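You operate a simulated robot arm through the tools that you are given. There is no shell and no other tool. Be economical: measure what you need, move in short steps, check, and stop when the job is done.

Carry out the task below with a simulated robot arm. There is one attempt and no reset: what you move stays moved.

## Task
Fill the clear bottle in the green carrier with cherry juice.
Fine: put it back in the carrier; leave the slide in the middle.
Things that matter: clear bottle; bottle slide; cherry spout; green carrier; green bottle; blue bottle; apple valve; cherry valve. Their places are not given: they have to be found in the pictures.

Only the result counts: the job must be done as asked and must still hold three seconds after the hand-in. Knocking over, shifting, dropping, spilling or breaking anything else fails it.

## Robot
A 7-joint arm with a two-finger parallel gripper, fixed in place. Base frame: the origin is at the foot of the arm, x ahead of it, y to its left, z up; the work surface is at about z = 0. Units: mm, rad, N and s.
With the tool pointing down near the work surface it reaches from about 240 to 620 mm from the base axis. Its first joint turns from -1.152 to 1.152 rad. Payload 2.6 kg.
The tool frame sits at the grasp point between the pads (the TCP): z along the fingers, y along the line on which they close. The tips reach 30 mm beyond it. The gripper opens to 94 mm. The fingers are 28 mm wide and 10 mm thick; the gripper's body (50 by 96 mm) begins 55 mm behind the TCP.
Orientation is that of the tool frame in the base frame, as a unit quaternion [x, y, z, w]. With the fingers straight down and closing along the base's y, the tool's x points along the base's -x, its y along +y and its z along -z.

## Interface
- The arm moves only by the tool nudge_tool. Its argument "targets" is a list of rows, each an object of numbers (a shift or turn left out is 0, a gripper value left out holds the last): "dx", "dy", "dz": the shift along the tool's x, y, z in mm; "ax", "ay", "az": the turn, a rotation vector about the tool's x, y, z in rad; "claw": the opening, from 0 (shut) to 1 (fully open). In form: [{"dx": .., "dy": .., "dz": .., "ax": .., "ay": .., "az": .., "claw": ..}, ...]. A call has 1 to 20 rows; each row is the pose to reach, as a shift and turn from the pose commanded when the call began, along the tool's axes at that moment. Rows are played at 5 a second. More than 50 mm and 0.15 rad between two rows, or a gripper value outside its range, and nothing of the call is played. Where a pose cannot be reached the arm comes as near as it can. A force on the tool above 90 N (or 10 N above the force at the start of the call, whichever is more), or a blocked arm, ends the call early, and 0.2 s more pass. The fingers move at their own pace (about 72 mm/s each) and stop on an object; they squeeze with about 42 N. The grip force told is the motor's: it shows also when the fingers shut on nothing. Time passes only in rows, and 0.2 s behind the last, so rows that repeat a pose let the fingers close. The reply holds the time, the measured pose of the TCP, the force on the tool along the base axes, the opening and the grip force, in the units named above and with some noise, and new pictures: "views" is both (left out), scene, wrist or none.
- Cameras (640 x 400 px; columns grow to the right, rows downward): "scene" is fixed at [52.4, 455, 557.9]; the picture's right is [-0.53, -0.85, 0.00], its down [-0.55, 0.34, -0.77] and it looks along [0.65, -0.41, -0.64] (base axes); focal length 214 px, centre (320, 200). "wrist" rides on the gripper at [76, 14, -102] in the tool frame; the picture's right is [-0.18, 0.98, 0.00], its down [-0.75, -0.14, -0.64] and it looks along [-0.63, -0.12, 0.77] (tool axes); focal length 243 px, centre (320, 200).
- probe_pixels(camera, pixels): for up to 12 pixels [column, row] of the newest picture of that camera ("zoom" is the newest enlarged one), the place [x, y, z] in the base frame of the surface seen there, good to about 3 mm. No time passes.
- inspect(camera, box): a new picture of the part [left, top, right, bottom] of that camera's present view, enlarged. No time passes.
- job_done(): hands the job in; it is judged then, once.

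Keep the steps short. Do not move on a guess: measure, check each grasp and each placing, and mend mistakes. In all there are 80 turns and 170 pictures (those below and enlarged ones count). Leave the gripper open and the arm clear of the work at the hand-in unless told otherwise, and finish with a single line.

The tools are called after "Emit:" by a JSON object that holds its "method" and its "body". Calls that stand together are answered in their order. nudge_tool: Moves the arm, as the interface text tells. Its arguments: {"type":"object","properties":{"targets":{"type":"array"},"views":{"type":"string","enum":["both","scene","wrist","none"]}},"required":["targets"]} The other tools are called the same way: probe_pixels (camera, pixels) gives the place of the surface under pixels of a picture; inspect (camera, box) takes an enlarged picture of a part of a camera's view; job_done () hands the job in.

At the start:

```text
clock: 0.0
ee_pos: [334.9, 113.8, 418.9]
orientation: [0.0, 1.0, 0.001, 0.0]
ft_force: [0.9, 0.6, -0.6]
gripper_width: 94.0
grasp_force: 0.1
```

scene: 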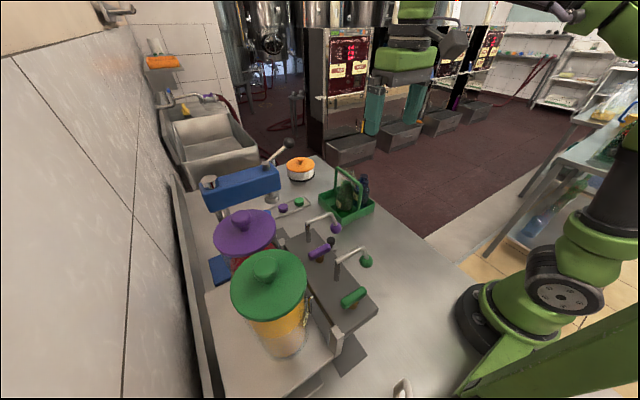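
wrist: 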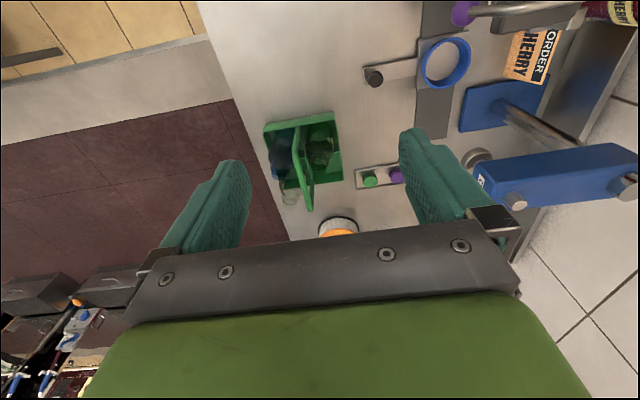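

I see the green carrier near scene (347,200), two spouts (purple, green), a slide with a blue ring, and a crown press (blue). I'll enlarge these areas first.

Emit:
{"method": "inspect", "body": {"camera": "scene", "box": [270, 150, 400, 231]}}

Emit:
{"method": "inspect", "body": {"camera": "scene", "box": [180, 150, 420, 300]}}

Emit:
{"method": "inspect", "body": {"camera": "wrist", "box": [240, 0, 640, 250]}}

```text
4.92 times, centred on (335, 190) of scene
```

zoom: 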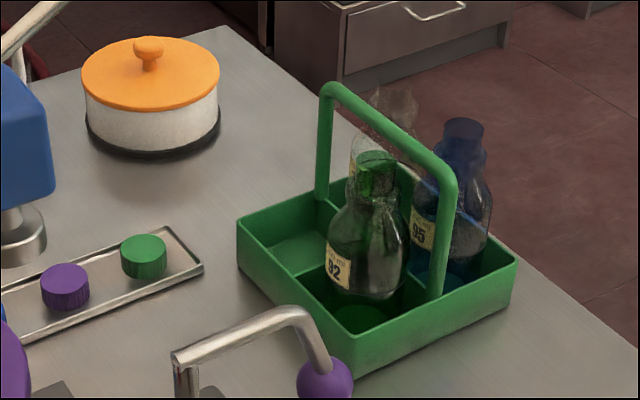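

```text
2.67 times, centred on (300, 225) of scene
```

zoom: 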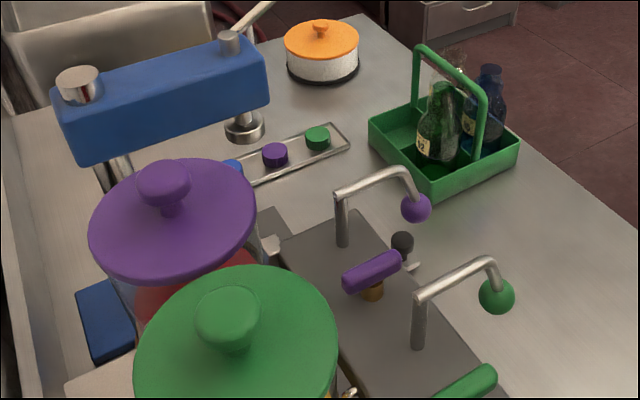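

```text
1.60 times, centred on (440, 125) of wrist
```

zoom: 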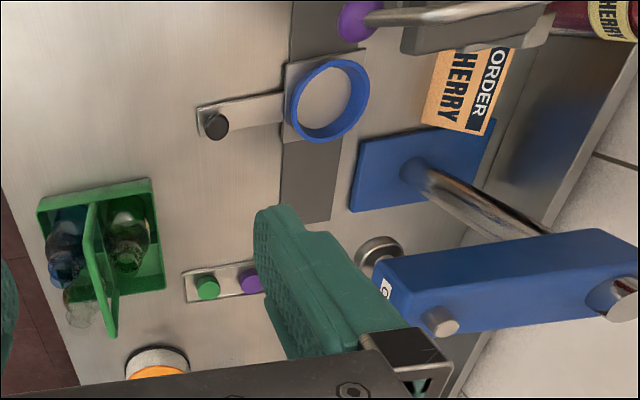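

Now I'll measure the main points in the wrist picture (ring, handle, track, carrier, bottles) and in the scene.

Emit:
{"method": "probe_pixels", "body": {"camera": "zoom", "pixels": [[215, 126], [330, 100], [330, 60], [330, 142], [288, 100], [366, 95], [310, 190], [125, 215], [65, 225], [85, 300], [125, 258], [350, 20]]}}

Emit:
{"method": "probe_pixels", "body": {"camera": "scene", "pixels": [[336, 229], [366, 261], [319, 252], [354, 298], [308, 228], [338, 264], [331, 241], [360, 170], [337, 172], [318, 200], [374, 206], [347, 225]]}}

Emit:
{"method": "inspect", "body": {"camera": "scene", "box": [280, 200, 400, 275]}}

Emit:
{"method": "inspect", "body": {"camera": "wrist", "box": [255, 100, 415, 220]}}

```text
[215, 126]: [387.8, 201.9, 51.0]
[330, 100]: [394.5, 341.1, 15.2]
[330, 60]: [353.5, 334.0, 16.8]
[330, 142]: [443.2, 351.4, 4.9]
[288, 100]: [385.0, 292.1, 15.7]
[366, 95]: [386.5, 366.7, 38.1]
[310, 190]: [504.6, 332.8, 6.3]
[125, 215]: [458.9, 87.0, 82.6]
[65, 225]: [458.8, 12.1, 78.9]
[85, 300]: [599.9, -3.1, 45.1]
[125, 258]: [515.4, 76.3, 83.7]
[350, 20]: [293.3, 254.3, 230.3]
```

```text
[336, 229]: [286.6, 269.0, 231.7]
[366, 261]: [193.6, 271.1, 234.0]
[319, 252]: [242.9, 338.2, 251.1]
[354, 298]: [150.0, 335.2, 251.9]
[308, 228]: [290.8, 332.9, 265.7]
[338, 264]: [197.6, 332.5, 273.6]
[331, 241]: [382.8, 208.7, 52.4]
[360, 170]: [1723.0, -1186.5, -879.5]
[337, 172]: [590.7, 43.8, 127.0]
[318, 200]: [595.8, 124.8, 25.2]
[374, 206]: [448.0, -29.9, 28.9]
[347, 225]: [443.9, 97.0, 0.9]
```

```text
5.33 times, centred on (340, 238) of scene
```

zoom: 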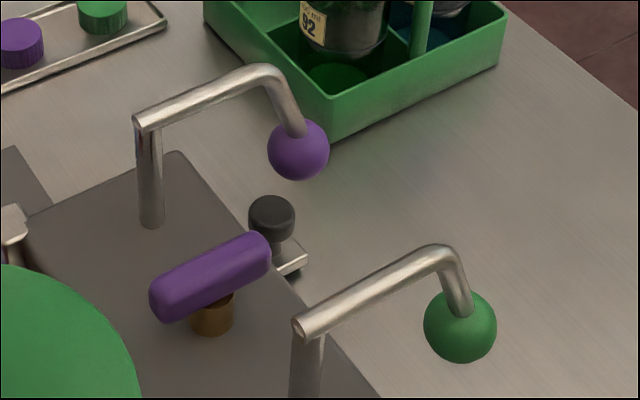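

```text
3.33 times, centred on (335, 160) of wrist
```

zoom: 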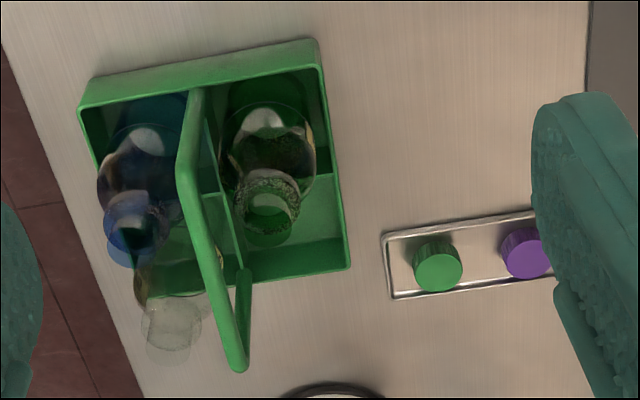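

I need more exact geometry of the carrier, bottles and ring. Probing the carrier zoom, then zooming on the ring and nozzles.

Emit:
{"method": "probe_pixels", "body": {"camera": "zoom", "pixels": [[82, 105], [315, 42], [348, 268], [135, 290], [192, 100], [238, 365], [170, 325], [145, 325], [198, 320], [268, 215], [135, 215], [290, 250]]}}

Emit:
{"method": "inspect", "body": {"camera": "wrist", "box": [340, 0, 580, 150]}}

```text
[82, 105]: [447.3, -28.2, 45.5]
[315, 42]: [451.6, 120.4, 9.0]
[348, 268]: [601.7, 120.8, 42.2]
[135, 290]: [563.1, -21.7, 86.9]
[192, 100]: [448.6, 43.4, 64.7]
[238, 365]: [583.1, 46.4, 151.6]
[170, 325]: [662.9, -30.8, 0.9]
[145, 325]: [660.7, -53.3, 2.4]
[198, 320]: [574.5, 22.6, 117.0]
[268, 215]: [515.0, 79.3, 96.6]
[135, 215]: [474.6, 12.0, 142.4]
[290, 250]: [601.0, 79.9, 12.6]
```

```text
2.67 times, centred on (460, 75) of wrist
```

zoom: 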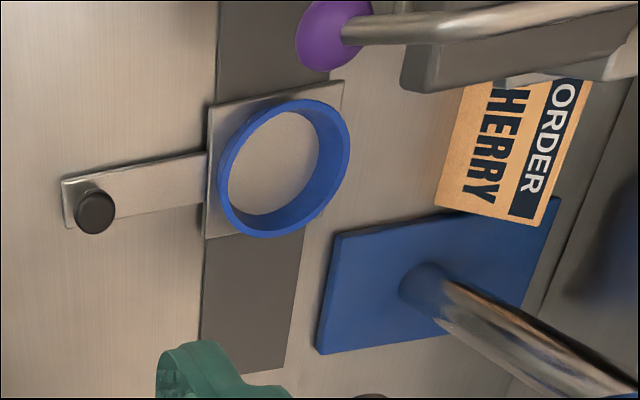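

Emit:
{"method": "probe_pixels", "body": {"camera": "zoom", "pixels": [[223, 180], [340, 140], [290, 103], [270, 234], [210, 170], [330, 90], [208, 235], [95, 208], [70, 190], [250, 280], [212, 40], [205, 360]]}}

Emit:
{"method": "probe_pixels", "body": {"camera": "wrist", "pixels": [[459, 12], [453, 14], [467, 12], [480, 11], [345, 104], [416, 165], [416, 195]]}}

```text
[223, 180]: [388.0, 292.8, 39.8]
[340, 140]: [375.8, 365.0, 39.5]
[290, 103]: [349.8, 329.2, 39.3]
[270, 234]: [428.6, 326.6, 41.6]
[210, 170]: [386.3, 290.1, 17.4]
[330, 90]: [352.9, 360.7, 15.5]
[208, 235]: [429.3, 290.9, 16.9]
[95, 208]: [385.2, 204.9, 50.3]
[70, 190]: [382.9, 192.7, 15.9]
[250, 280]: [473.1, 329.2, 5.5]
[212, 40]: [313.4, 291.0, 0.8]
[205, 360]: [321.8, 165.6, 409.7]
```

```text
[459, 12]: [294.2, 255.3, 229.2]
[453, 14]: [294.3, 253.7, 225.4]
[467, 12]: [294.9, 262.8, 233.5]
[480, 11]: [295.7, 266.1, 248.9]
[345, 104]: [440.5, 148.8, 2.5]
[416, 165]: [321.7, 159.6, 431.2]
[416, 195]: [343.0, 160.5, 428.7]
```

The ring is at (388, 328), top z 40; the cherry ball is around (295, 261, 218), well forward of the ring's track. I need a look from the front, so I turn the hand about vertical by about -90° and lower it a bit.

Emit:
{"method": "nudge_tool", "body": {"targets": [{"az": -0.14, "dy": -8, "dz": 10}, {"az": -0.28, "dy": -16, "dz": 20}, {"az": -0.42, "dy": -24, "dz": 30}, {"az": -0.56, "dy": -32, "dz": 40}, {"az": -0.7, "dy": -40, "dz": 50}, {"az": -0.84, "dy": -48, "dz": 60}, {"az": -0.98, "dy": -56, "dz": 70}, {"az": -1.12, "dy": -64, "dz": 80}, {"az": -1.26, "dy": -72, "dz": 90}, {"az": -1.4, "dy": -80, "dz": 100}, {"az": -1.54, "dy": -85, "dz": 110}, {"az": -1.5708, "dy": -85, "dz": 110}]}}

```text
clock: 2.6
ee_pos: [333.7, 28.2, 309.4]
orientation: [0.708, -0.706, 0.0, 0.0]
ft_force: [0.1, 0.0, -0.7]
gripper_width: 94.0
grasp_force: 0.0
```

scene: 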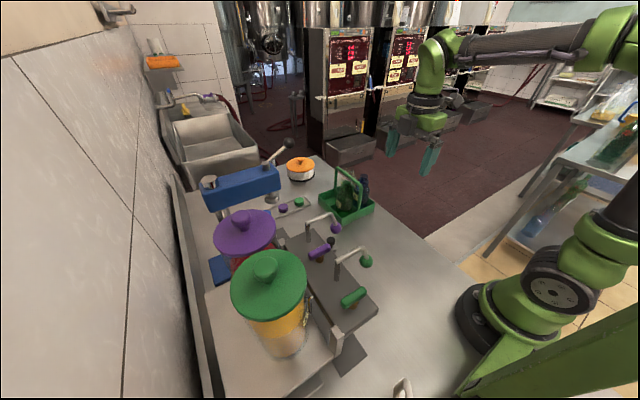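
wrist: 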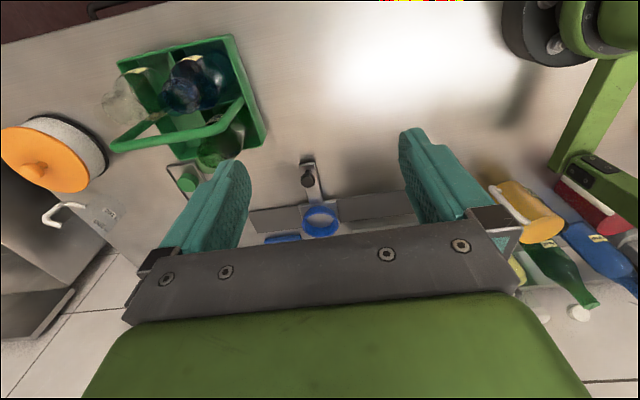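

The wrist camera hangs upside-down and the hand hides the spouts. I tilt the fingers forward (toward +y) and lower to see beneath the spouts from the front.

Emit:
{"method": "nudge_tool", "body": {"targets": [{"ay": -0.14, "dz": 12}, {"ay": -0.28, "dz": 24}, {"ay": -0.42, "dz": 36}, {"ay": -0.56, "dz": 48}, {"ay": -0.7, "dz": 60}, {"ay": -0.8, "dz": 69}], "views": "wrist"}}

Emit:
{"method": "inspect", "body": {"camera": "wrist", "box": [180, 0, 480, 240]}}

```text
clock: 4.0
ee_pos: [335.0, 28.0, 238.2]
orientation: [-0.651, 0.651, 0.276, 0.276]
ft_force: [-0.1, 0.0, 0.7]
gripper_width: 93.7
grasp_force: 0.0
```

wrist: 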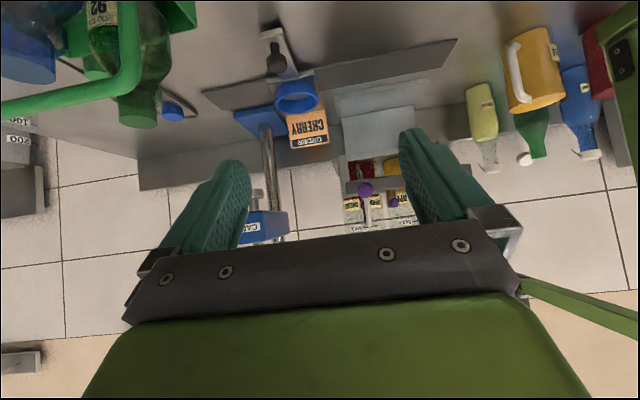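

```text
1.67 times, centred on (330, 120) of wrist
```

zoom: 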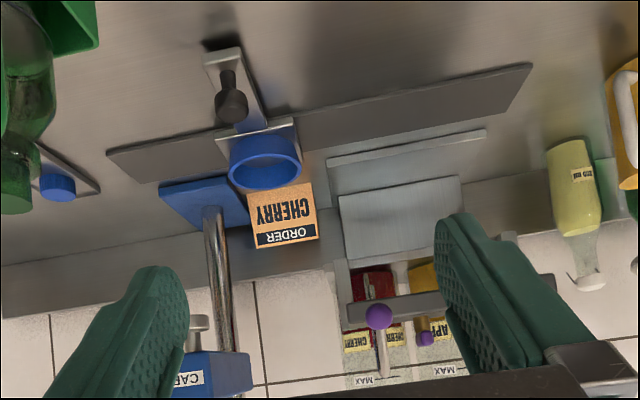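

Emit:
{"method": "probe_pixels", "body": {"camera": "zoom", "pixels": [[110, 150], [160, 182], [530, 66], [500, 108], [379, 316], [425, 305], [400, 220], [232, 105], [215, 55], [265, 182], [360, 165], [425, 338]]}}

Emit:
{"method": "probe_pixels", "body": {"camera": "scene", "pixels": [[306, 235], [335, 264], [290, 250], [340, 320], [350, 355], [320, 300], [349, 255], [365, 290]]}}

```text
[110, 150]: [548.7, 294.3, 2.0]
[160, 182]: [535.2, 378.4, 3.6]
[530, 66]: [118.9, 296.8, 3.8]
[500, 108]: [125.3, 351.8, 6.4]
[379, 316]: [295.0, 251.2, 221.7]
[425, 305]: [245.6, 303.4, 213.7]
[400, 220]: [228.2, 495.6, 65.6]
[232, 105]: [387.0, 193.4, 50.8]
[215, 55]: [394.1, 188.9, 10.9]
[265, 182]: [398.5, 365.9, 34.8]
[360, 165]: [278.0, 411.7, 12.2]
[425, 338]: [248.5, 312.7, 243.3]
```

```text
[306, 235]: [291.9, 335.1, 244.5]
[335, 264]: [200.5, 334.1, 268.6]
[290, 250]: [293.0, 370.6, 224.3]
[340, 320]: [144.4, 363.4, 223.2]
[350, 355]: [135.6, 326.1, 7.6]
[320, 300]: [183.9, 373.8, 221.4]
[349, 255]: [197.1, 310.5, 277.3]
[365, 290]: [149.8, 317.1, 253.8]
```

Emit:
{"method": "inspect", "body": {"camera": "wrist", "box": [325, 130, 425, 240]}}

Emit:
{"method": "inspect", "body": {"camera": "scene", "box": [280, 205, 380, 345]}}

```text
3.64 times, centred on (375, 185) of wrist
```

zoom: 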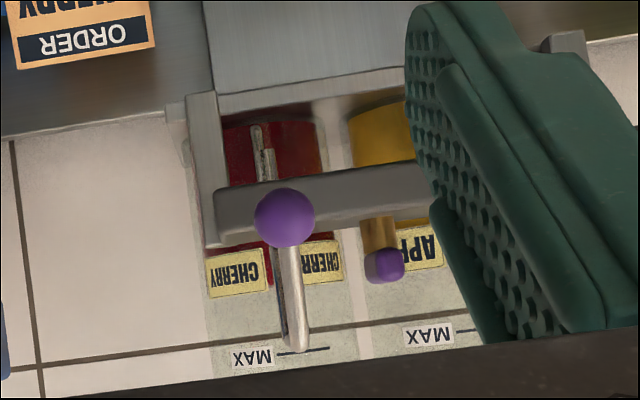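

```text
2.86 times, centred on (330, 275) of scene
```

zoom: 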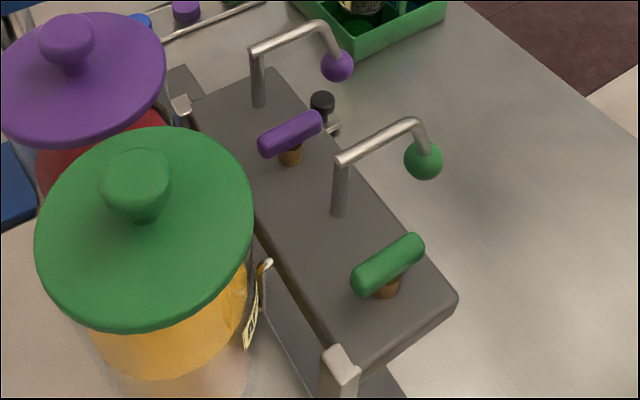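

Below the bar there's a metal pipe hanging (zoom (260,150) in the previous wrist zoom). Zooming and probing it.

Emit:
{"method": "inspect", "body": {"camera": "wrist", "box": [335, 150, 395, 190]}}

Emit:
{"method": "probe_pixels", "body": {"camera": "wrist", "pixels": [[371, 166], [373, 172], [373, 176], [373, 180], [360, 185], [390, 180], [365, 220], [353, 160], [385, 202]]}}

```text
10.00 times, centred on (365, 170) of wrist
```

zoom: 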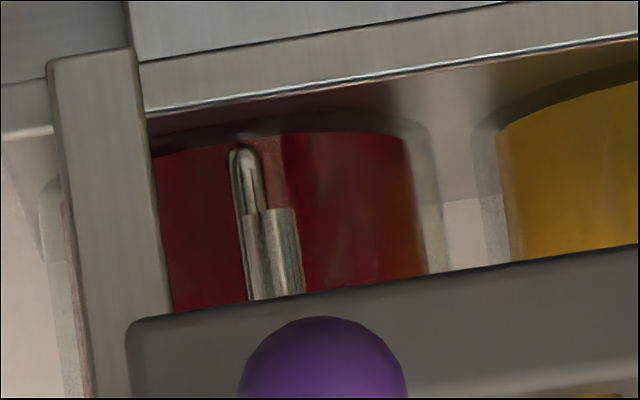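

```text
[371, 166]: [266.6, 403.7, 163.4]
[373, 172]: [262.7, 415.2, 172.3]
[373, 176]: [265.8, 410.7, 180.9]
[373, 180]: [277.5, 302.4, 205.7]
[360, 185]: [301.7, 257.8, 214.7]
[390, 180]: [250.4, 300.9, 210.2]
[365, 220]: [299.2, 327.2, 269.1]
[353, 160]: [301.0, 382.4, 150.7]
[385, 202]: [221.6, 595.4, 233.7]
```

Emit:
{"method": "probe_pixels", "body": {"camera": "zoom", "pixels": [[262, 270], [285, 260], [245, 180], [245, 155], [270, 220], [215, 345], [300, 320], [600, 300], [320, 350]]}}

```text
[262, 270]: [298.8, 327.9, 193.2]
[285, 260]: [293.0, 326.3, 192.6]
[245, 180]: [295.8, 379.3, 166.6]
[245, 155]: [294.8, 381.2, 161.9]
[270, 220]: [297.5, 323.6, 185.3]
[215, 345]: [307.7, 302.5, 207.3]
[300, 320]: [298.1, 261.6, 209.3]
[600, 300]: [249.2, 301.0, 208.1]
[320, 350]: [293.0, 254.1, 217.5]
```

The outlet pipe seems to hang under the bar at about (295, 330, z≈172–190), in line with the ring's track. I go lower and look more level to confirm this and see both outlets.

Emit:
{"method": "nudge_tool", "body": {"targets": [{"ay": -0.1, "dx": 21, "dy": 15, "dz": 21}, {"ay": -0.2, "dx": 43, "dy": 30, "dz": 42}, {"ay": -0.3, "dx": 64, "dy": 45, "dz": 63}], "views": "wrist"}}

Emit:
{"method": "inspect", "body": {"camera": "wrist", "box": [230, 100, 420, 250]}}

```text
clock: 4.8
ee_pos: [289.3, 27.5, 150.5]
orientation: [-0.602, 0.603, 0.369, 0.371]
ft_force: [-0.3, 0.2, 0.3]
gripper_width: 93.9
grasp_force: 0.0
```

wrist: 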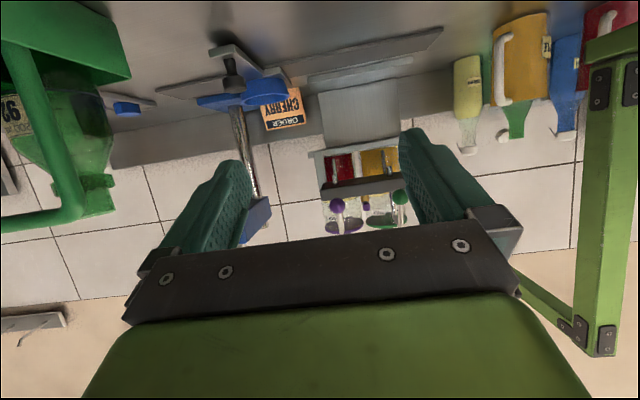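

```text
2.67 times, centred on (325, 175) of wrist
```

zoom: 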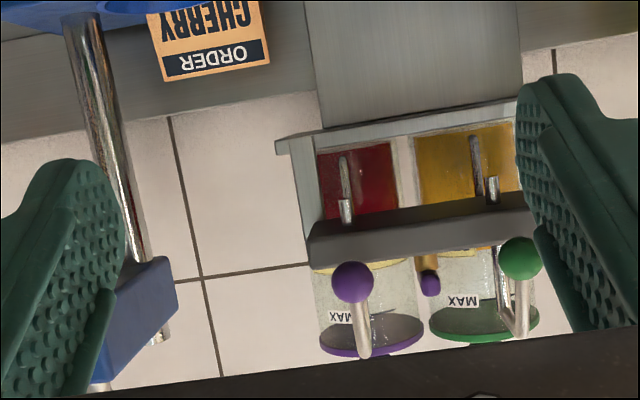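

Emit:
{"method": "inspect", "body": {"camera": "wrist", "box": [315, 140, 405, 200]}}

```text
6.67 times, centred on (360, 170) of wrist
```

zoom: 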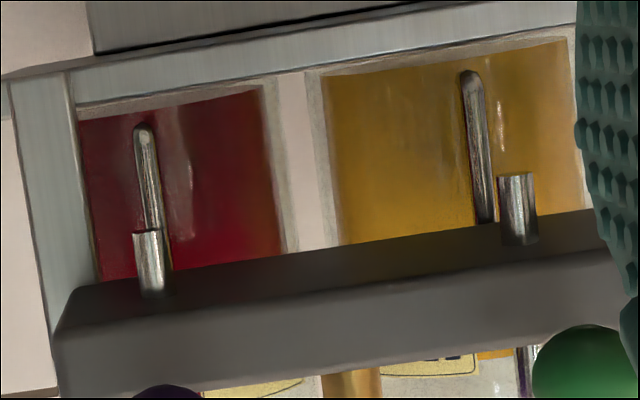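

Emit:
{"method": "probe_pixels", "body": {"camera": "zoom", "pixels": [[150, 245], [150, 280], [148, 235], [150, 190], [518, 200], [516, 180], [475, 120], [170, 340], [145, 130]]}}

Emit:
{"method": "probe_pixels", "body": {"camera": "scene", "pixels": [[322, 249], [332, 245], [313, 255], [355, 296], [345, 305], [365, 289], [321, 258], [305, 214], [316, 212]]}}

```text
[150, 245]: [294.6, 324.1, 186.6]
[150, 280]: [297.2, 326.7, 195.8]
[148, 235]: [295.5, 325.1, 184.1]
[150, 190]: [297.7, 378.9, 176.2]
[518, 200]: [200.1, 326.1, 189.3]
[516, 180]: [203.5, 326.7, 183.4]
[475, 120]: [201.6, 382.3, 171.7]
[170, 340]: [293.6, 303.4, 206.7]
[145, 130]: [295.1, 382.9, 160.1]
```

```text
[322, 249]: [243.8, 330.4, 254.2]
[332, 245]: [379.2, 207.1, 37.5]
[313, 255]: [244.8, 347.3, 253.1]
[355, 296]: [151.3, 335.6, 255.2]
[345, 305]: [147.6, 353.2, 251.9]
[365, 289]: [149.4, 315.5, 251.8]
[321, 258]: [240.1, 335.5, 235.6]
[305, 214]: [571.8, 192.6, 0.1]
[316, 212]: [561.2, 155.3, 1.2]
```

Outlets are at (295, 330) and (201, 331), z≈183. Next: the press, the slide track ends and the jars' lids, to know what "middle" means and what clearances there are.

Emit:
{"method": "inspect", "body": {"camera": "scene", "box": [190, 140, 310, 290]}}

Emit:
{"method": "probe_pixels", "body": {"camera": "scene", "pixels": [[271, 196], [271, 199], [245, 185], [274, 236], [240, 232], [276, 238], [268, 290], [306, 290], [288, 225], [281, 214], [355, 352], [366, 347]]}}

```text
2.67 times, centred on (250, 215) of scene
```

zoom: 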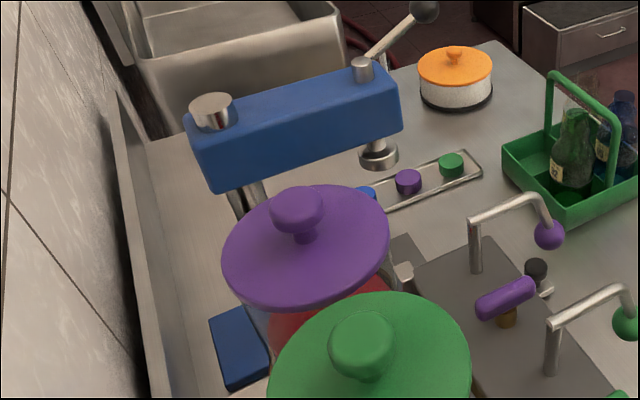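

```text
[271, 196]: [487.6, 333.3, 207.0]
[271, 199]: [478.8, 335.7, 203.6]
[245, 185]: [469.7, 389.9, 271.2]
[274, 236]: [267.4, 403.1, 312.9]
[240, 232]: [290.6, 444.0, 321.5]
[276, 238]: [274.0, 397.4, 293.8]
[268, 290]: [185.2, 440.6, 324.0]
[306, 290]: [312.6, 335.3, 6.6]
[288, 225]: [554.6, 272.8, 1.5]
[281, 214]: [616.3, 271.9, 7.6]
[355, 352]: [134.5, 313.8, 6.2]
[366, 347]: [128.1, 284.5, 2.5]
```

Press ram is near x≈485, so stations look evenly spaced (apple 201, cherry 295, middle 388, press ~482). I straighten the hand and go above the slide knob at (387, 204).

Emit:
{"method": "nudge_tool", "body": {"targets": [{"ay": 0.14, "dx": -10, "dy": -12, "dz": 20}, {"ay": 0.28, "dx": -20, "dy": -24, "dz": 40}, {"ay": 0.42, "dx": -30, "dy": -36, "dz": 60}, {"ay": 0.56, "dx": -40, "dy": -48, "dz": 80}, {"ay": 0.7, "dx": -50, "dy": -60, "dz": 100}, {"ay": 0.84, "dx": -60, "dy": -72, "dz": 120}, {"ay": 0.98, "dx": -70, "dy": -85, "dz": 140}, {"ay": 1.1, "dx": -80, "dy": -98, "dz": 157}, {"ay": 1.1, "dx": -80, "dy": -98, "dz": 157}]}}

```text
clock: 6.8
ee_pos: [386.6, 206.4, 150.1]
orientation: [-0.706, 0.708, -0.001, -0.001]
ft_force: [-0.4, 0.4, 0.1]
gripper_width: 94.1
grasp_force: 0.1
```

scene: 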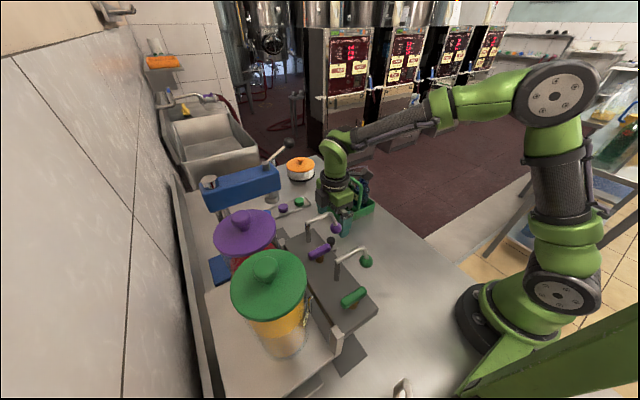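
wrist: 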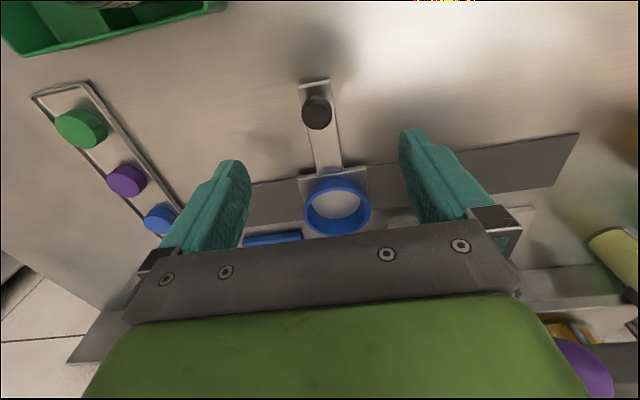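

Emit:
{"method": "probe_pixels", "body": {"camera": "wrist", "pixels": [[318, 104], [306, 112], [330, 112], [337, 178], [304, 205], [371, 208], [337, 210], [303, 168], [368, 178], [575, 140], [250, 190]]}}

```text
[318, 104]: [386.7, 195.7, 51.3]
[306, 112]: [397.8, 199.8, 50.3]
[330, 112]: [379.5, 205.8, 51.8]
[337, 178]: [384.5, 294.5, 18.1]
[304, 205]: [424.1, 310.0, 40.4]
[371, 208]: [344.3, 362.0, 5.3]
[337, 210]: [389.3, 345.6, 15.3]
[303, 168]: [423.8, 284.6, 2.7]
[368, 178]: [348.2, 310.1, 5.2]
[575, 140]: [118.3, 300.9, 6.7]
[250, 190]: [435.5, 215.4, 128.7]
```

Knob centre is ≈(388, 204), top z 51. I descend with the fingers on both sides in x, then close.

Emit:
{"method": "nudge_tool", "body": {"targets": [{"dx": 2, "dy": -1, "dz": 30, "claw": 0.7}, {"dx": 2, "dy": -1, "dz": 60}, {"dx": 2, "dy": -1, "dz": 85}, {"dx": 2, "dy": -1, "dz": 98}, {"dx": 2, "dy": -1, "dz": 98, "claw": 0}, {"dx": 2, "dy": -1, "dz": 98}, {"dx": 2, "dy": -1, "dz": 98}, {"dx": 2, "dy": -1, "dz": 98}], "views": "wrist"}}

```text
clock: 8.6
ee_pos: [389.0, 204.2, 52.2]
orientation: [0.707, -0.707, 0.0, 0.0]
ft_force: [4.5, 0.4, -6.3]
gripper_width: 26.4
grasp_force: 44.7
```

wrist: 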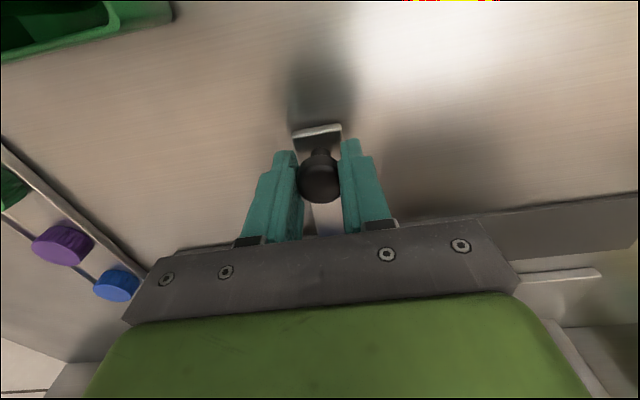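

Knob held (26.4 mm). I slide it slowly in +x first to feel where the end stop is.

Emit:
{"method": "nudge_tool", "body": {"targets": [{"dy": -15}, {"dy": -30}, {"dy": -45}, {"dy": -60}, {"dy": -75}, {"dy": -90}, {"dy": -95}], "views": "wrist"}}

```text
clock: 10.2
ee_pos: [483.1, 202.5, 51.5]
orientation: [0.707, -0.707, -0.001, 0.0]
ft_force: [1.1, 5.0, -1.7]
gripper_width: 26.4
grasp_force: 45.1
```

wrist: 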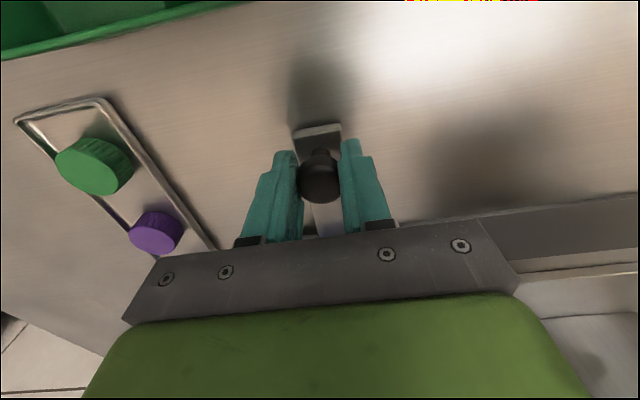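

Emit:
{"method": "probe_pixels", "body": {"camera": "wrist", "pixels": [[213, 246], [18, 122], [105, 102], [340, 128], [170, 190]]}}

```text
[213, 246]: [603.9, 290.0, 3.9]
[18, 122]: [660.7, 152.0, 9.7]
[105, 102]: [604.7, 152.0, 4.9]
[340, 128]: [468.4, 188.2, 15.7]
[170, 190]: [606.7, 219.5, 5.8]
```

The tray starts at x≈604, so there's room. A few more mm in +x to find the stop.

Emit:
{"method": "nudge_tool", "body": {"targets": [{"dy": -6}, {"dy": -12}, {"dy": -18}, {"dy": -24}, {"dy": -30}], "views": "none"}}

```text
clock: 11.3
ee_pos: [495.3, 204.9, 47.5]
orientation: [-0.703, 0.711, 0.015, -0.019]
ft_force: [-4.4, -1.9, 4.9]
gripper_width: 26.2
grasp_force: 45.2
stopped in row 5: the force on the tool passed its limit (the readings are from after the stop); the commanded pose is now the measured one
```

Stop felt near x≈490. Now I slide the other way (swan neck at y≥245, the hand stays at y≤230) towards the low end.

Emit:
{"method": "nudge_tool", "body": {"targets": [{"dy": 15}, {"dy": 35}, {"dy": 55}, {"dy": 75}, {"dy": 95}, {"dy": 115}, {"dy": 135}, {"dy": 155}, {"dy": 175}, {"dy": 195}], "views": "both"}}

```text
clock: 13.5
ee_pos: [298.7, 205.5, 55.8]
orientation: [-0.702, 0.712, 0.016, -0.022]
ft_force: [-4.6, -14.4, -28.8]
gripper_width: 26.6
grasp_force: 45.5
```

scene: 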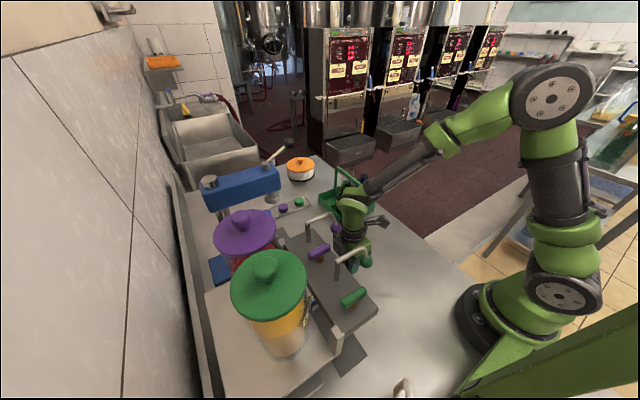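
wrist: 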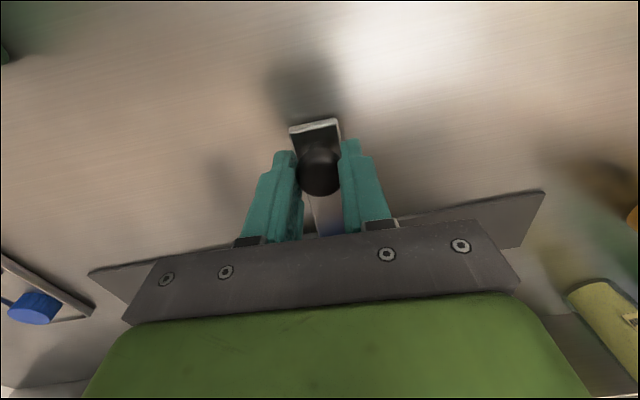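

The hand tilted by 0.05 rad at the stop. I open slightly, level the hand, and re-grip.

Emit:
{"method": "nudge_tool", "body": {"targets": [{"claw": 0.55}, {"claw": 0.55}, {"ax": 0.054, "ay": -0.0085, "az": -0.014, "dz": 3}, {"ax": 0.054, "ay": -0.0085, "az": -0.014, "dz": 3}], "views": "wrist"}}

Emit:
{"method": "probe_pixels", "body": {"camera": "wrist", "pixels": [[540, 195], [90, 275], [290, 130], [338, 122]]}}

```text
clock: 14.5
ee_pos: [300.9, 207.2, 55.9]
orientation: [0.708, -0.706, 0.001, -0.005]
ft_force: [-0.5, -0.7, 0.1]
gripper_width: 51.6
grasp_force: 0.2
```

wrist: 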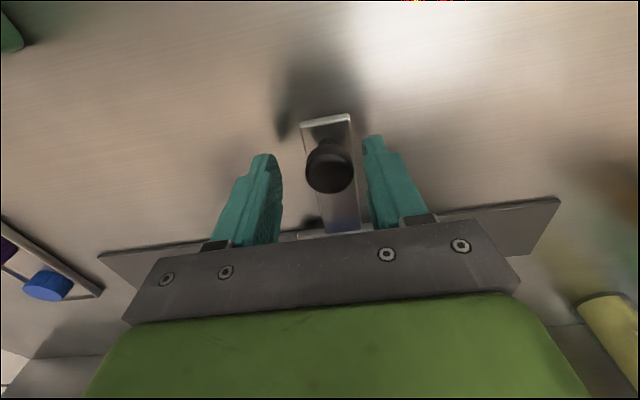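

```text
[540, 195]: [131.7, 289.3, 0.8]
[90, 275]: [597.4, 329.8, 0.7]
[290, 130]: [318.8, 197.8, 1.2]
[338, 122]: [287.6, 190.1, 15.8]
```

Knob is at x≈295 now. Re-grip and slide on toward the low end to find that stop.

Emit:
{"method": "nudge_tool", "body": {"targets": [{"dy": 5, "dz": 3, "claw": 0}, {"dy": 5, "dz": 3}, {"dy": 5, "dz": 3}, {"dy": 20, "dz": 3}, {"dy": 40, "dz": 3}, {"dy": 60, "dz": 3}, {"dy": 80, "dz": 3}, {"dy": 100, "dz": 3}, {"dy": 105, "dz": 3}, {"dy": 110, "dz": 3}, {"dy": 115, "dz": 3}, {"dy": 120, "dz": 3}], "views": "none"}}

```text
clock: 16.9
ee_pos: [199.8, 207.1, 52.8]
orientation: [-0.705, 0.709, -0.004, 0.018]
ft_force: [5.0, 1.5, -4.8]
gripper_width: 26.6
grasp_force: 44.7
stopped in row 12: the force on the tool passed its limit (the readings are from after the stop); the commanded pose is now the measured one
```

Low stop is ≈ x 198, high stop ≈ x 490. I release, level the hand and look at where the knob rests, to see if there are detents.

Emit:
{"method": "nudge_tool", "body": {"targets": [{"claw": 0.55}, {"claw": 0.55}, {"ax": -0.031, "ay": 0.02, "az": -0.006, "claw": 0.55}, {"ax": -0.031, "ay": 0.02, "az": -0.006}], "views": "wrist"}}

Emit:
{"method": "inspect", "body": {"camera": "scene", "box": [255, 160, 295, 210]}}

Emit:
{"method": "probe_pixels", "body": {"camera": "zoom", "pixels": [[150, 290], [200, 300], [250, 300], [300, 290], [230, 270], [230, 320], [150, 310]]}}

```text
clock: 17.9
ee_pos: [199.5, 208.1, 52.4]
orientation: [0.707, -0.707, 0.002, 0.0]
ft_force: [-0.4, -0.7, -0.1]
gripper_width: 51.6
grasp_force: 0.1
```

wrist: 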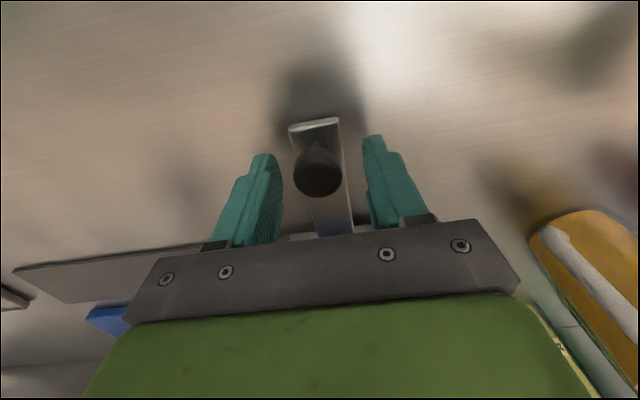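

```text
8.00 times, centred on (275, 185) of scene
```

zoom: 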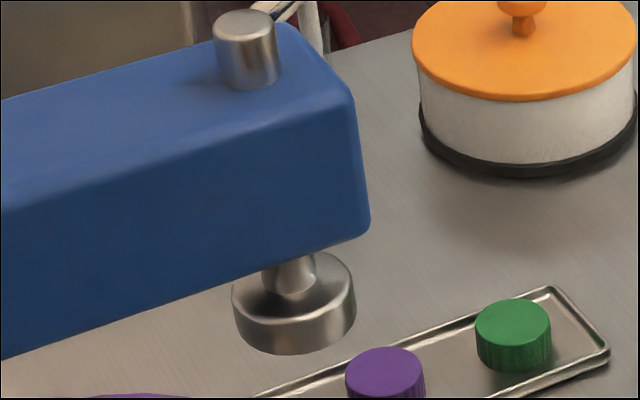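

```text
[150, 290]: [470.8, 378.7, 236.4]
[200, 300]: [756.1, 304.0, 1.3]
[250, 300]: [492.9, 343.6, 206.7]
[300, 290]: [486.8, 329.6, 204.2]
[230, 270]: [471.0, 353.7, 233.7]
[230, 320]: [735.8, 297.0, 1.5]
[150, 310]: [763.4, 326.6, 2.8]
```

Emit:
{"method": "probe_pixels", "body": {"camera": "zoom", "pixels": [[240, 305], [350, 295], [298, 340], [298, 325], [330, 262], [246, 20]]}}

Emit:
{"method": "probe_pixels", "body": {"camera": "wrist", "pixels": [[318, 175], [294, 172], [342, 172], [290, 128], [338, 120]]}}

```text
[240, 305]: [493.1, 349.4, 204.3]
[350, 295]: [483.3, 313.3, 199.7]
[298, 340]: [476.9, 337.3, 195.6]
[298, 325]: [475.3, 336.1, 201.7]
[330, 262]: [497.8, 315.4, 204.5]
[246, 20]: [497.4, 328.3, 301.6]
```

```text
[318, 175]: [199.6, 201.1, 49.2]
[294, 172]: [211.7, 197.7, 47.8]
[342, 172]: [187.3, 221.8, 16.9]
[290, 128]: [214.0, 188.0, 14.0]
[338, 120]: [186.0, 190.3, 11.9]
```

Low rest is x≈199, press at x≈491, so the travel centre would be ≈345, though it started at 388. I need to see whether the rail carries marks: raise the hand to look at the bare rail.

Emit:
{"method": "nudge_tool", "body": {"targets": [{"dz": -40}, {"dz": -80, "dy": -20}, {"dz": -120, "dy": -50, "dx": 20}, {"dz": -160, "dy": -90, "dx": 40}, {"dz": -200, "dy": -120, "dx": 60}, {"dz": -230, "dy": -140, "dx": 80}], "views": "both"}}

Emit:
{"method": "inspect", "body": {"camera": "wrist", "box": [180, 100, 480, 260]}}

```text
refused: row 3 steps farther than a row can; nothing moved
```

```text
2.13 times, centred on (330, 180) of wrist
```

zoom: 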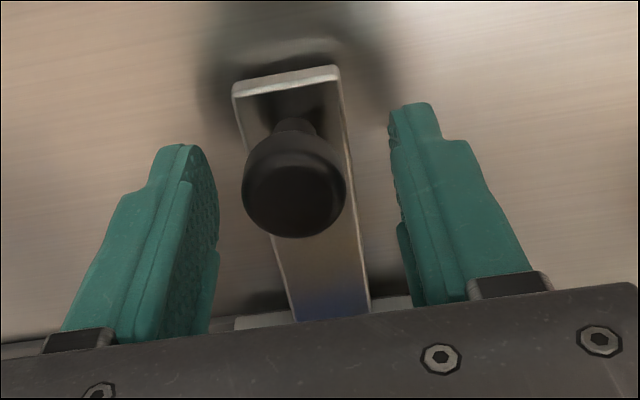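

Row step too large; I use smaller steps.

Emit:
{"method": "nudge_tool", "body": {"targets": [{"dz": -35}, {"dz": -70, "dy": -10}, {"dz": -100, "dy": -40, "dx": 15}, {"dz": -130, "dy": -70, "dx": 30}, {"dz": -160, "dy": -100, "dx": 45}, {"dz": -185, "dy": -130, "dx": 60}, {"dz": -200, "dy": -145, "dx": 80}, {"dz": -200, "dy": -145, "dx": 100}], "views": "both"}}

Emit:
{"method": "inspect", "body": {"camera": "wrist", "box": [180, 100, 480, 260]}}

```text
clock: 19.7
ee_pos: [344.8, 107.0, 252.6]
orientation: [0.708, -0.707, 0.0, 0.001]
ft_force: [0.1, 0.3, -0.9]
gripper_width: 51.8
grasp_force: 0.0
```

scene: 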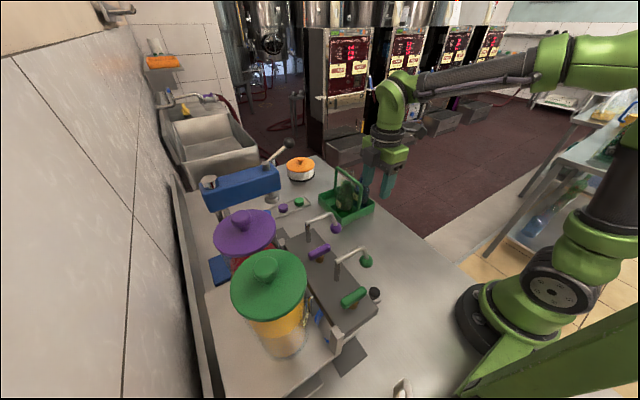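
wrist: 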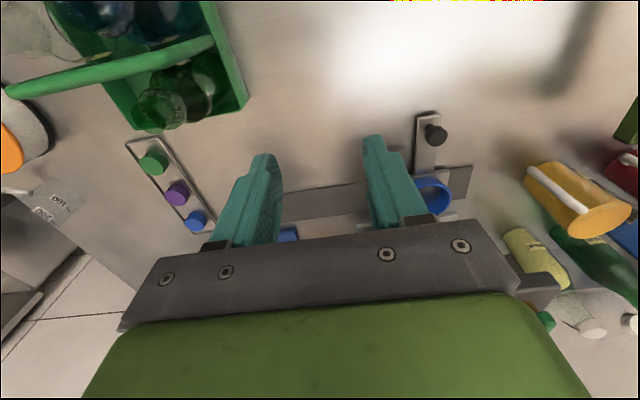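

```text
2.13 times, centred on (330, 180) of wrist
```

zoom: 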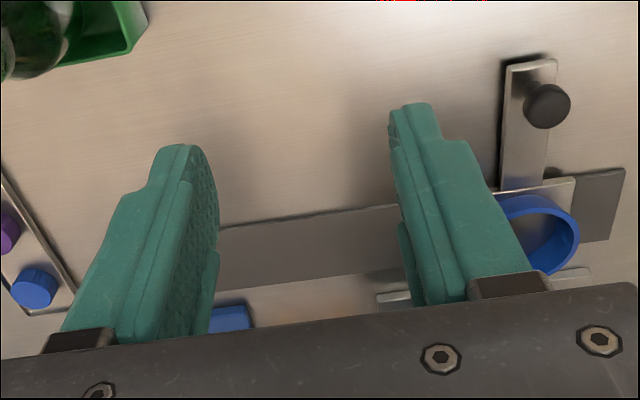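

Emit:
{"method": "probe_pixels", "body": {"camera": "zoom", "pixels": [[622, 175], [612, 235], [605, 200], [545, 95], [507, 185], [574, 182]]}}

Emit:
{"method": "probe_pixels", "body": {"camera": "scene", "pixels": [[367, 346], [352, 372], [338, 362], [281, 231], [286, 234], [283, 240]]}}

Emit:
{"method": "inspect", "body": {"camera": "scene", "box": [265, 205, 315, 255]}}

```text
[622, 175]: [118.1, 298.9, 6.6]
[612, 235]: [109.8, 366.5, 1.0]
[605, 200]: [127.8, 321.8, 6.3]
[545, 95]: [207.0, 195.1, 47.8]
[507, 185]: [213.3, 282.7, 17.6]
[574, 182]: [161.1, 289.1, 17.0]
```

```text
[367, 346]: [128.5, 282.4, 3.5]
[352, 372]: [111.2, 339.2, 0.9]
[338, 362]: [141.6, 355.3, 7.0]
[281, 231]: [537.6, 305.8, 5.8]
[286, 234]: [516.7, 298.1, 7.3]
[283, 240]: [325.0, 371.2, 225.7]
```

```text
8.00 times, centred on (290, 230) of scene
```

zoom: 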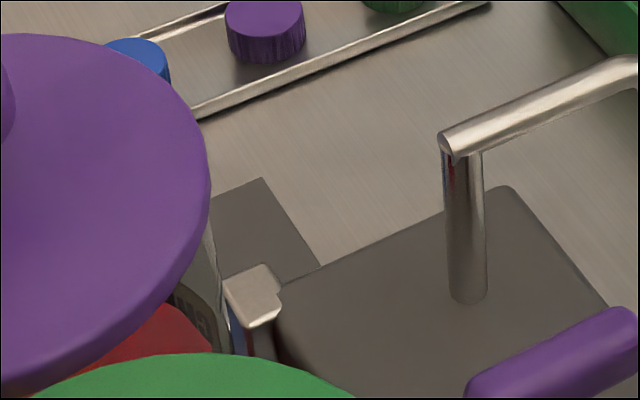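

Emit:
{"method": "probe_pixels", "body": {"camera": "zoom", "pixels": [[262, 182], [235, 193], [285, 215], [258, 200]]}}

```text
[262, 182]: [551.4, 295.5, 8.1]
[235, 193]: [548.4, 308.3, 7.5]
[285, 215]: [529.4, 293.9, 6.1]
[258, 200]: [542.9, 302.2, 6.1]
```

No marks on the rail. The found position (≈389) sits midway between cherry outlet (295) and press (490), so that is "the middle". I go back to the knob at (200, 204) and bring the slide there again.

Emit:
{"method": "nudge_tool", "body": {"targets": [{"dy": 30, "dx": -20, "dz": 15}, {"dy": 60, "dx": -40, "dz": 30}, {"dy": 90, "dx": -60, "dz": 45}, {"dy": 120, "dx": -80, "dz": 60}, {"dy": 144, "dx": -97, "dz": 75}, {"dy": 144, "dx": -97, "dz": 110}, {"dy": 144, "dx": -97, "dz": 150}, {"dy": 144, "dx": -97, "dz": 185}, {"dy": 144, "dx": -97, "dz": 200}, {"dy": 144, "dx": -97, "dz": 200, "claw": 0}, {"dy": 144, "dx": -97, "dz": 200}, {"dy": 144, "dx": -97, "dz": 200}], "views": "wrist"}}

```text
clock: 22.3
ee_pos: [200.6, 203.6, 52.2]
orientation: [0.708, -0.706, 0.001, 0.001]
ft_force: [-1.0, 5.2, -13.0]
gripper_width: 26.6
grasp_force: 45.0
```

wrist: 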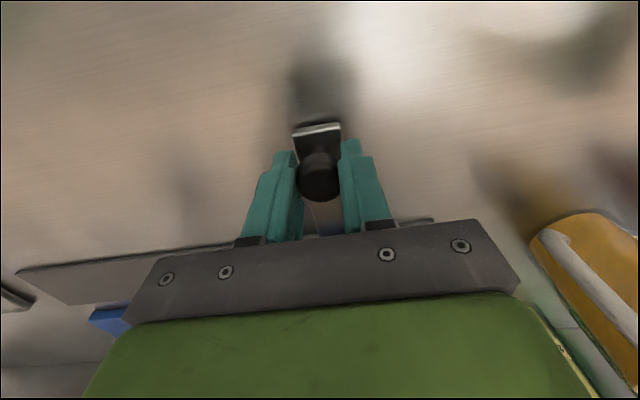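

Gripped at 200.6. Sliding +189 mm back to ≈389.

Emit:
{"method": "nudge_tool", "body": {"targets": [{"dy": -20}, {"dy": -40}, {"dy": -60}, {"dy": -80}, {"dy": -100}, {"dy": -120}, {"dy": -140}, {"dy": -160}, {"dy": -180}, {"dy": -189}, {"dy": -189}, {"dy": -189, "claw": 0.5}, {"dy": -189}, {"dy": -189, "dz": -40}, {"dy": -189, "dz": -80}, {"dy": -189, "dz": -110}], "views": "wrist"}}

Emit:
{"method": "probe_pixels", "body": {"camera": "wrist", "pixels": [[304, 205], [371, 208], [337, 178], [306, 112], [330, 112]]}}

```text
clock: 25.7
ee_pos: [388.3, 205.3, 163.0]
orientation: [0.708, -0.707, 0.001, 0.001]
ft_force: [-0.4, -0.9, -0.4]
gripper_width: 46.8
grasp_force: 0.0
```

wrist: 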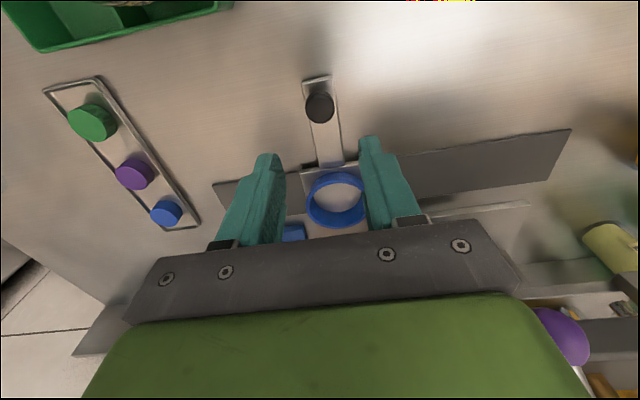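

```text
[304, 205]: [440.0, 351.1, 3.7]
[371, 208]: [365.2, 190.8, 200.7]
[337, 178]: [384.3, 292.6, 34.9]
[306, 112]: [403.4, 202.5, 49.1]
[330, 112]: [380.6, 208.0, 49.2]
```

Slide is back at ≈390. Now I go up and over the carrier to look at the clear bottle.

Emit:
{"method": "nudge_tool", "body": {"targets": [{"dz": -40}, {"dz": -80}, {"dz": -110, "dx": 30, "dy": -20}, {"dz": -120, "dx": 65, "dy": -45}, {"dz": -120, "dx": 100, "dy": -70}, {"dz": -120, "dx": 135, "dy": -95}, {"dz": -120, "dx": 165, "dy": -120}, {"dz": -120, "dx": 185, "dy": -145}, {"dz": -120, "dx": 190, "dy": -160}], "views": "both"}}

Emit:
{"method": "inspect", "body": {"camera": "wrist", "box": [200, 40, 460, 240]}}

```text
clock: 27.7
ee_pos: [549.5, 14.6, 284.1]
orientation: [0.707, -0.707, 0.001, 0.001]
ft_force: [0.3, -0.3, -0.4]
gripper_width: 47.0
grasp_force: 0.0
```

scene: 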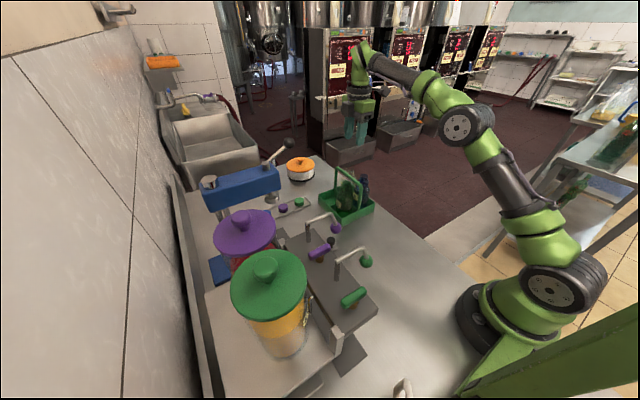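
wrist: 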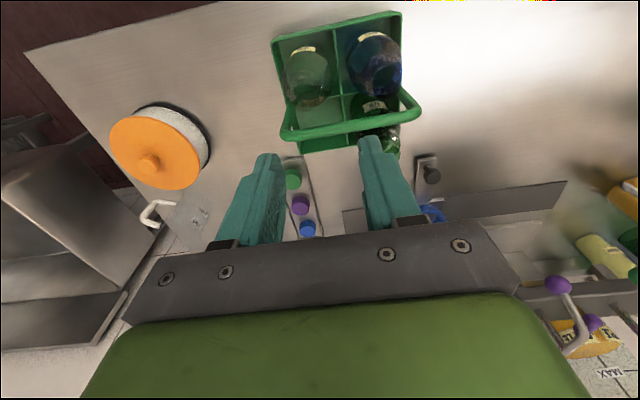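

```text
2.00 times, centred on (330, 140) of wrist
```

zoom: 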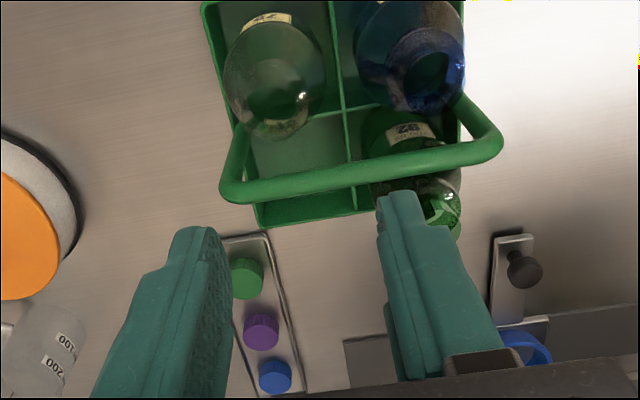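

Emit:
{"method": "inspect", "body": {"camera": "wrist", "box": [265, 5, 425, 155]}}

Emit:
{"method": "probe_pixels", "body": {"camera": "wrist", "pixels": [[337, 90], [330, 98], [345, 96], [338, 80], [312, 75], [303, 50], [310, 100], [390, 70], [413, 105], [290, 133], [350, 125], [337, 60]]}}

```text
2.67 times, centred on (345, 80) of wrist
```

zoom: 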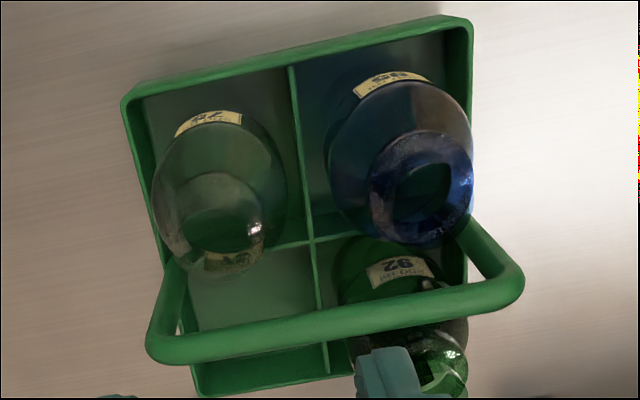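

```text
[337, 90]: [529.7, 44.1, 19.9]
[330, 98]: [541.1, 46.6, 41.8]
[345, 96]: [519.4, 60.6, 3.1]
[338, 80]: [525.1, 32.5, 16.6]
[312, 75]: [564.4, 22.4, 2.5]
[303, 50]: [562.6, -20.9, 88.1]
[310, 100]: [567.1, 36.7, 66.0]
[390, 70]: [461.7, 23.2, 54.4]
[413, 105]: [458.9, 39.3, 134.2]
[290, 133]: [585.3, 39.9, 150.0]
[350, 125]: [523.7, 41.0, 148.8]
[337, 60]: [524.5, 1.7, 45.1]
```

Emit:
{"method": "probe_pixels", "body": {"camera": "zoom", "pixels": [[232, 262], [210, 268], [250, 262], [262, 235], [183, 240], [255, 250], [215, 245], [370, 190], [470, 190], [425, 238], [410, 135], [232, 274]]}}

```text
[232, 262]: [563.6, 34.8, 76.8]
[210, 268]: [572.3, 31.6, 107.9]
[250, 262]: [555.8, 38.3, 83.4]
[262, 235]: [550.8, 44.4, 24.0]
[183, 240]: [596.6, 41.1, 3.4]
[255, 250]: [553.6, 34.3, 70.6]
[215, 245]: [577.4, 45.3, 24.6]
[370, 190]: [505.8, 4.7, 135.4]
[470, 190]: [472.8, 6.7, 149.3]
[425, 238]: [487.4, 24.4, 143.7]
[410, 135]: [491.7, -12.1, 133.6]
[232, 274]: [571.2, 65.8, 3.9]
```

I look at bottle profile (heights of shoulder and neck) from the scene camera.

Emit:
{"method": "inspect", "body": {"camera": "scene", "box": [315, 160, 379, 224]}}

```text
6.25 times, centred on (347, 192) of scene
```

zoom: 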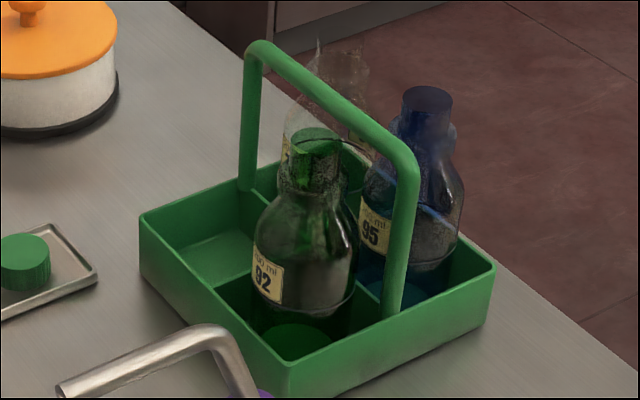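

Emit:
{"method": "probe_pixels", "body": {"camera": "zoom", "pixels": [[318, 135], [318, 155], [318, 180], [318, 215], [318, 245], [318, 300], [428, 95], [425, 120], [425, 150], [425, 165], [340, 62], [340, 85]]}}

```text
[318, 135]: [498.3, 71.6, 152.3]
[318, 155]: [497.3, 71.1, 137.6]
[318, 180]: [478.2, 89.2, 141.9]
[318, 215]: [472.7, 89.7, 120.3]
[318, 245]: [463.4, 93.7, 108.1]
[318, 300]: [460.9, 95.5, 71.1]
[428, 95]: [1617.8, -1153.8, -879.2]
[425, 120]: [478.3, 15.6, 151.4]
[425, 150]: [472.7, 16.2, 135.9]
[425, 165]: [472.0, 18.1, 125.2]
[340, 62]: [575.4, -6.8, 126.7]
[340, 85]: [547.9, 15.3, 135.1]
```

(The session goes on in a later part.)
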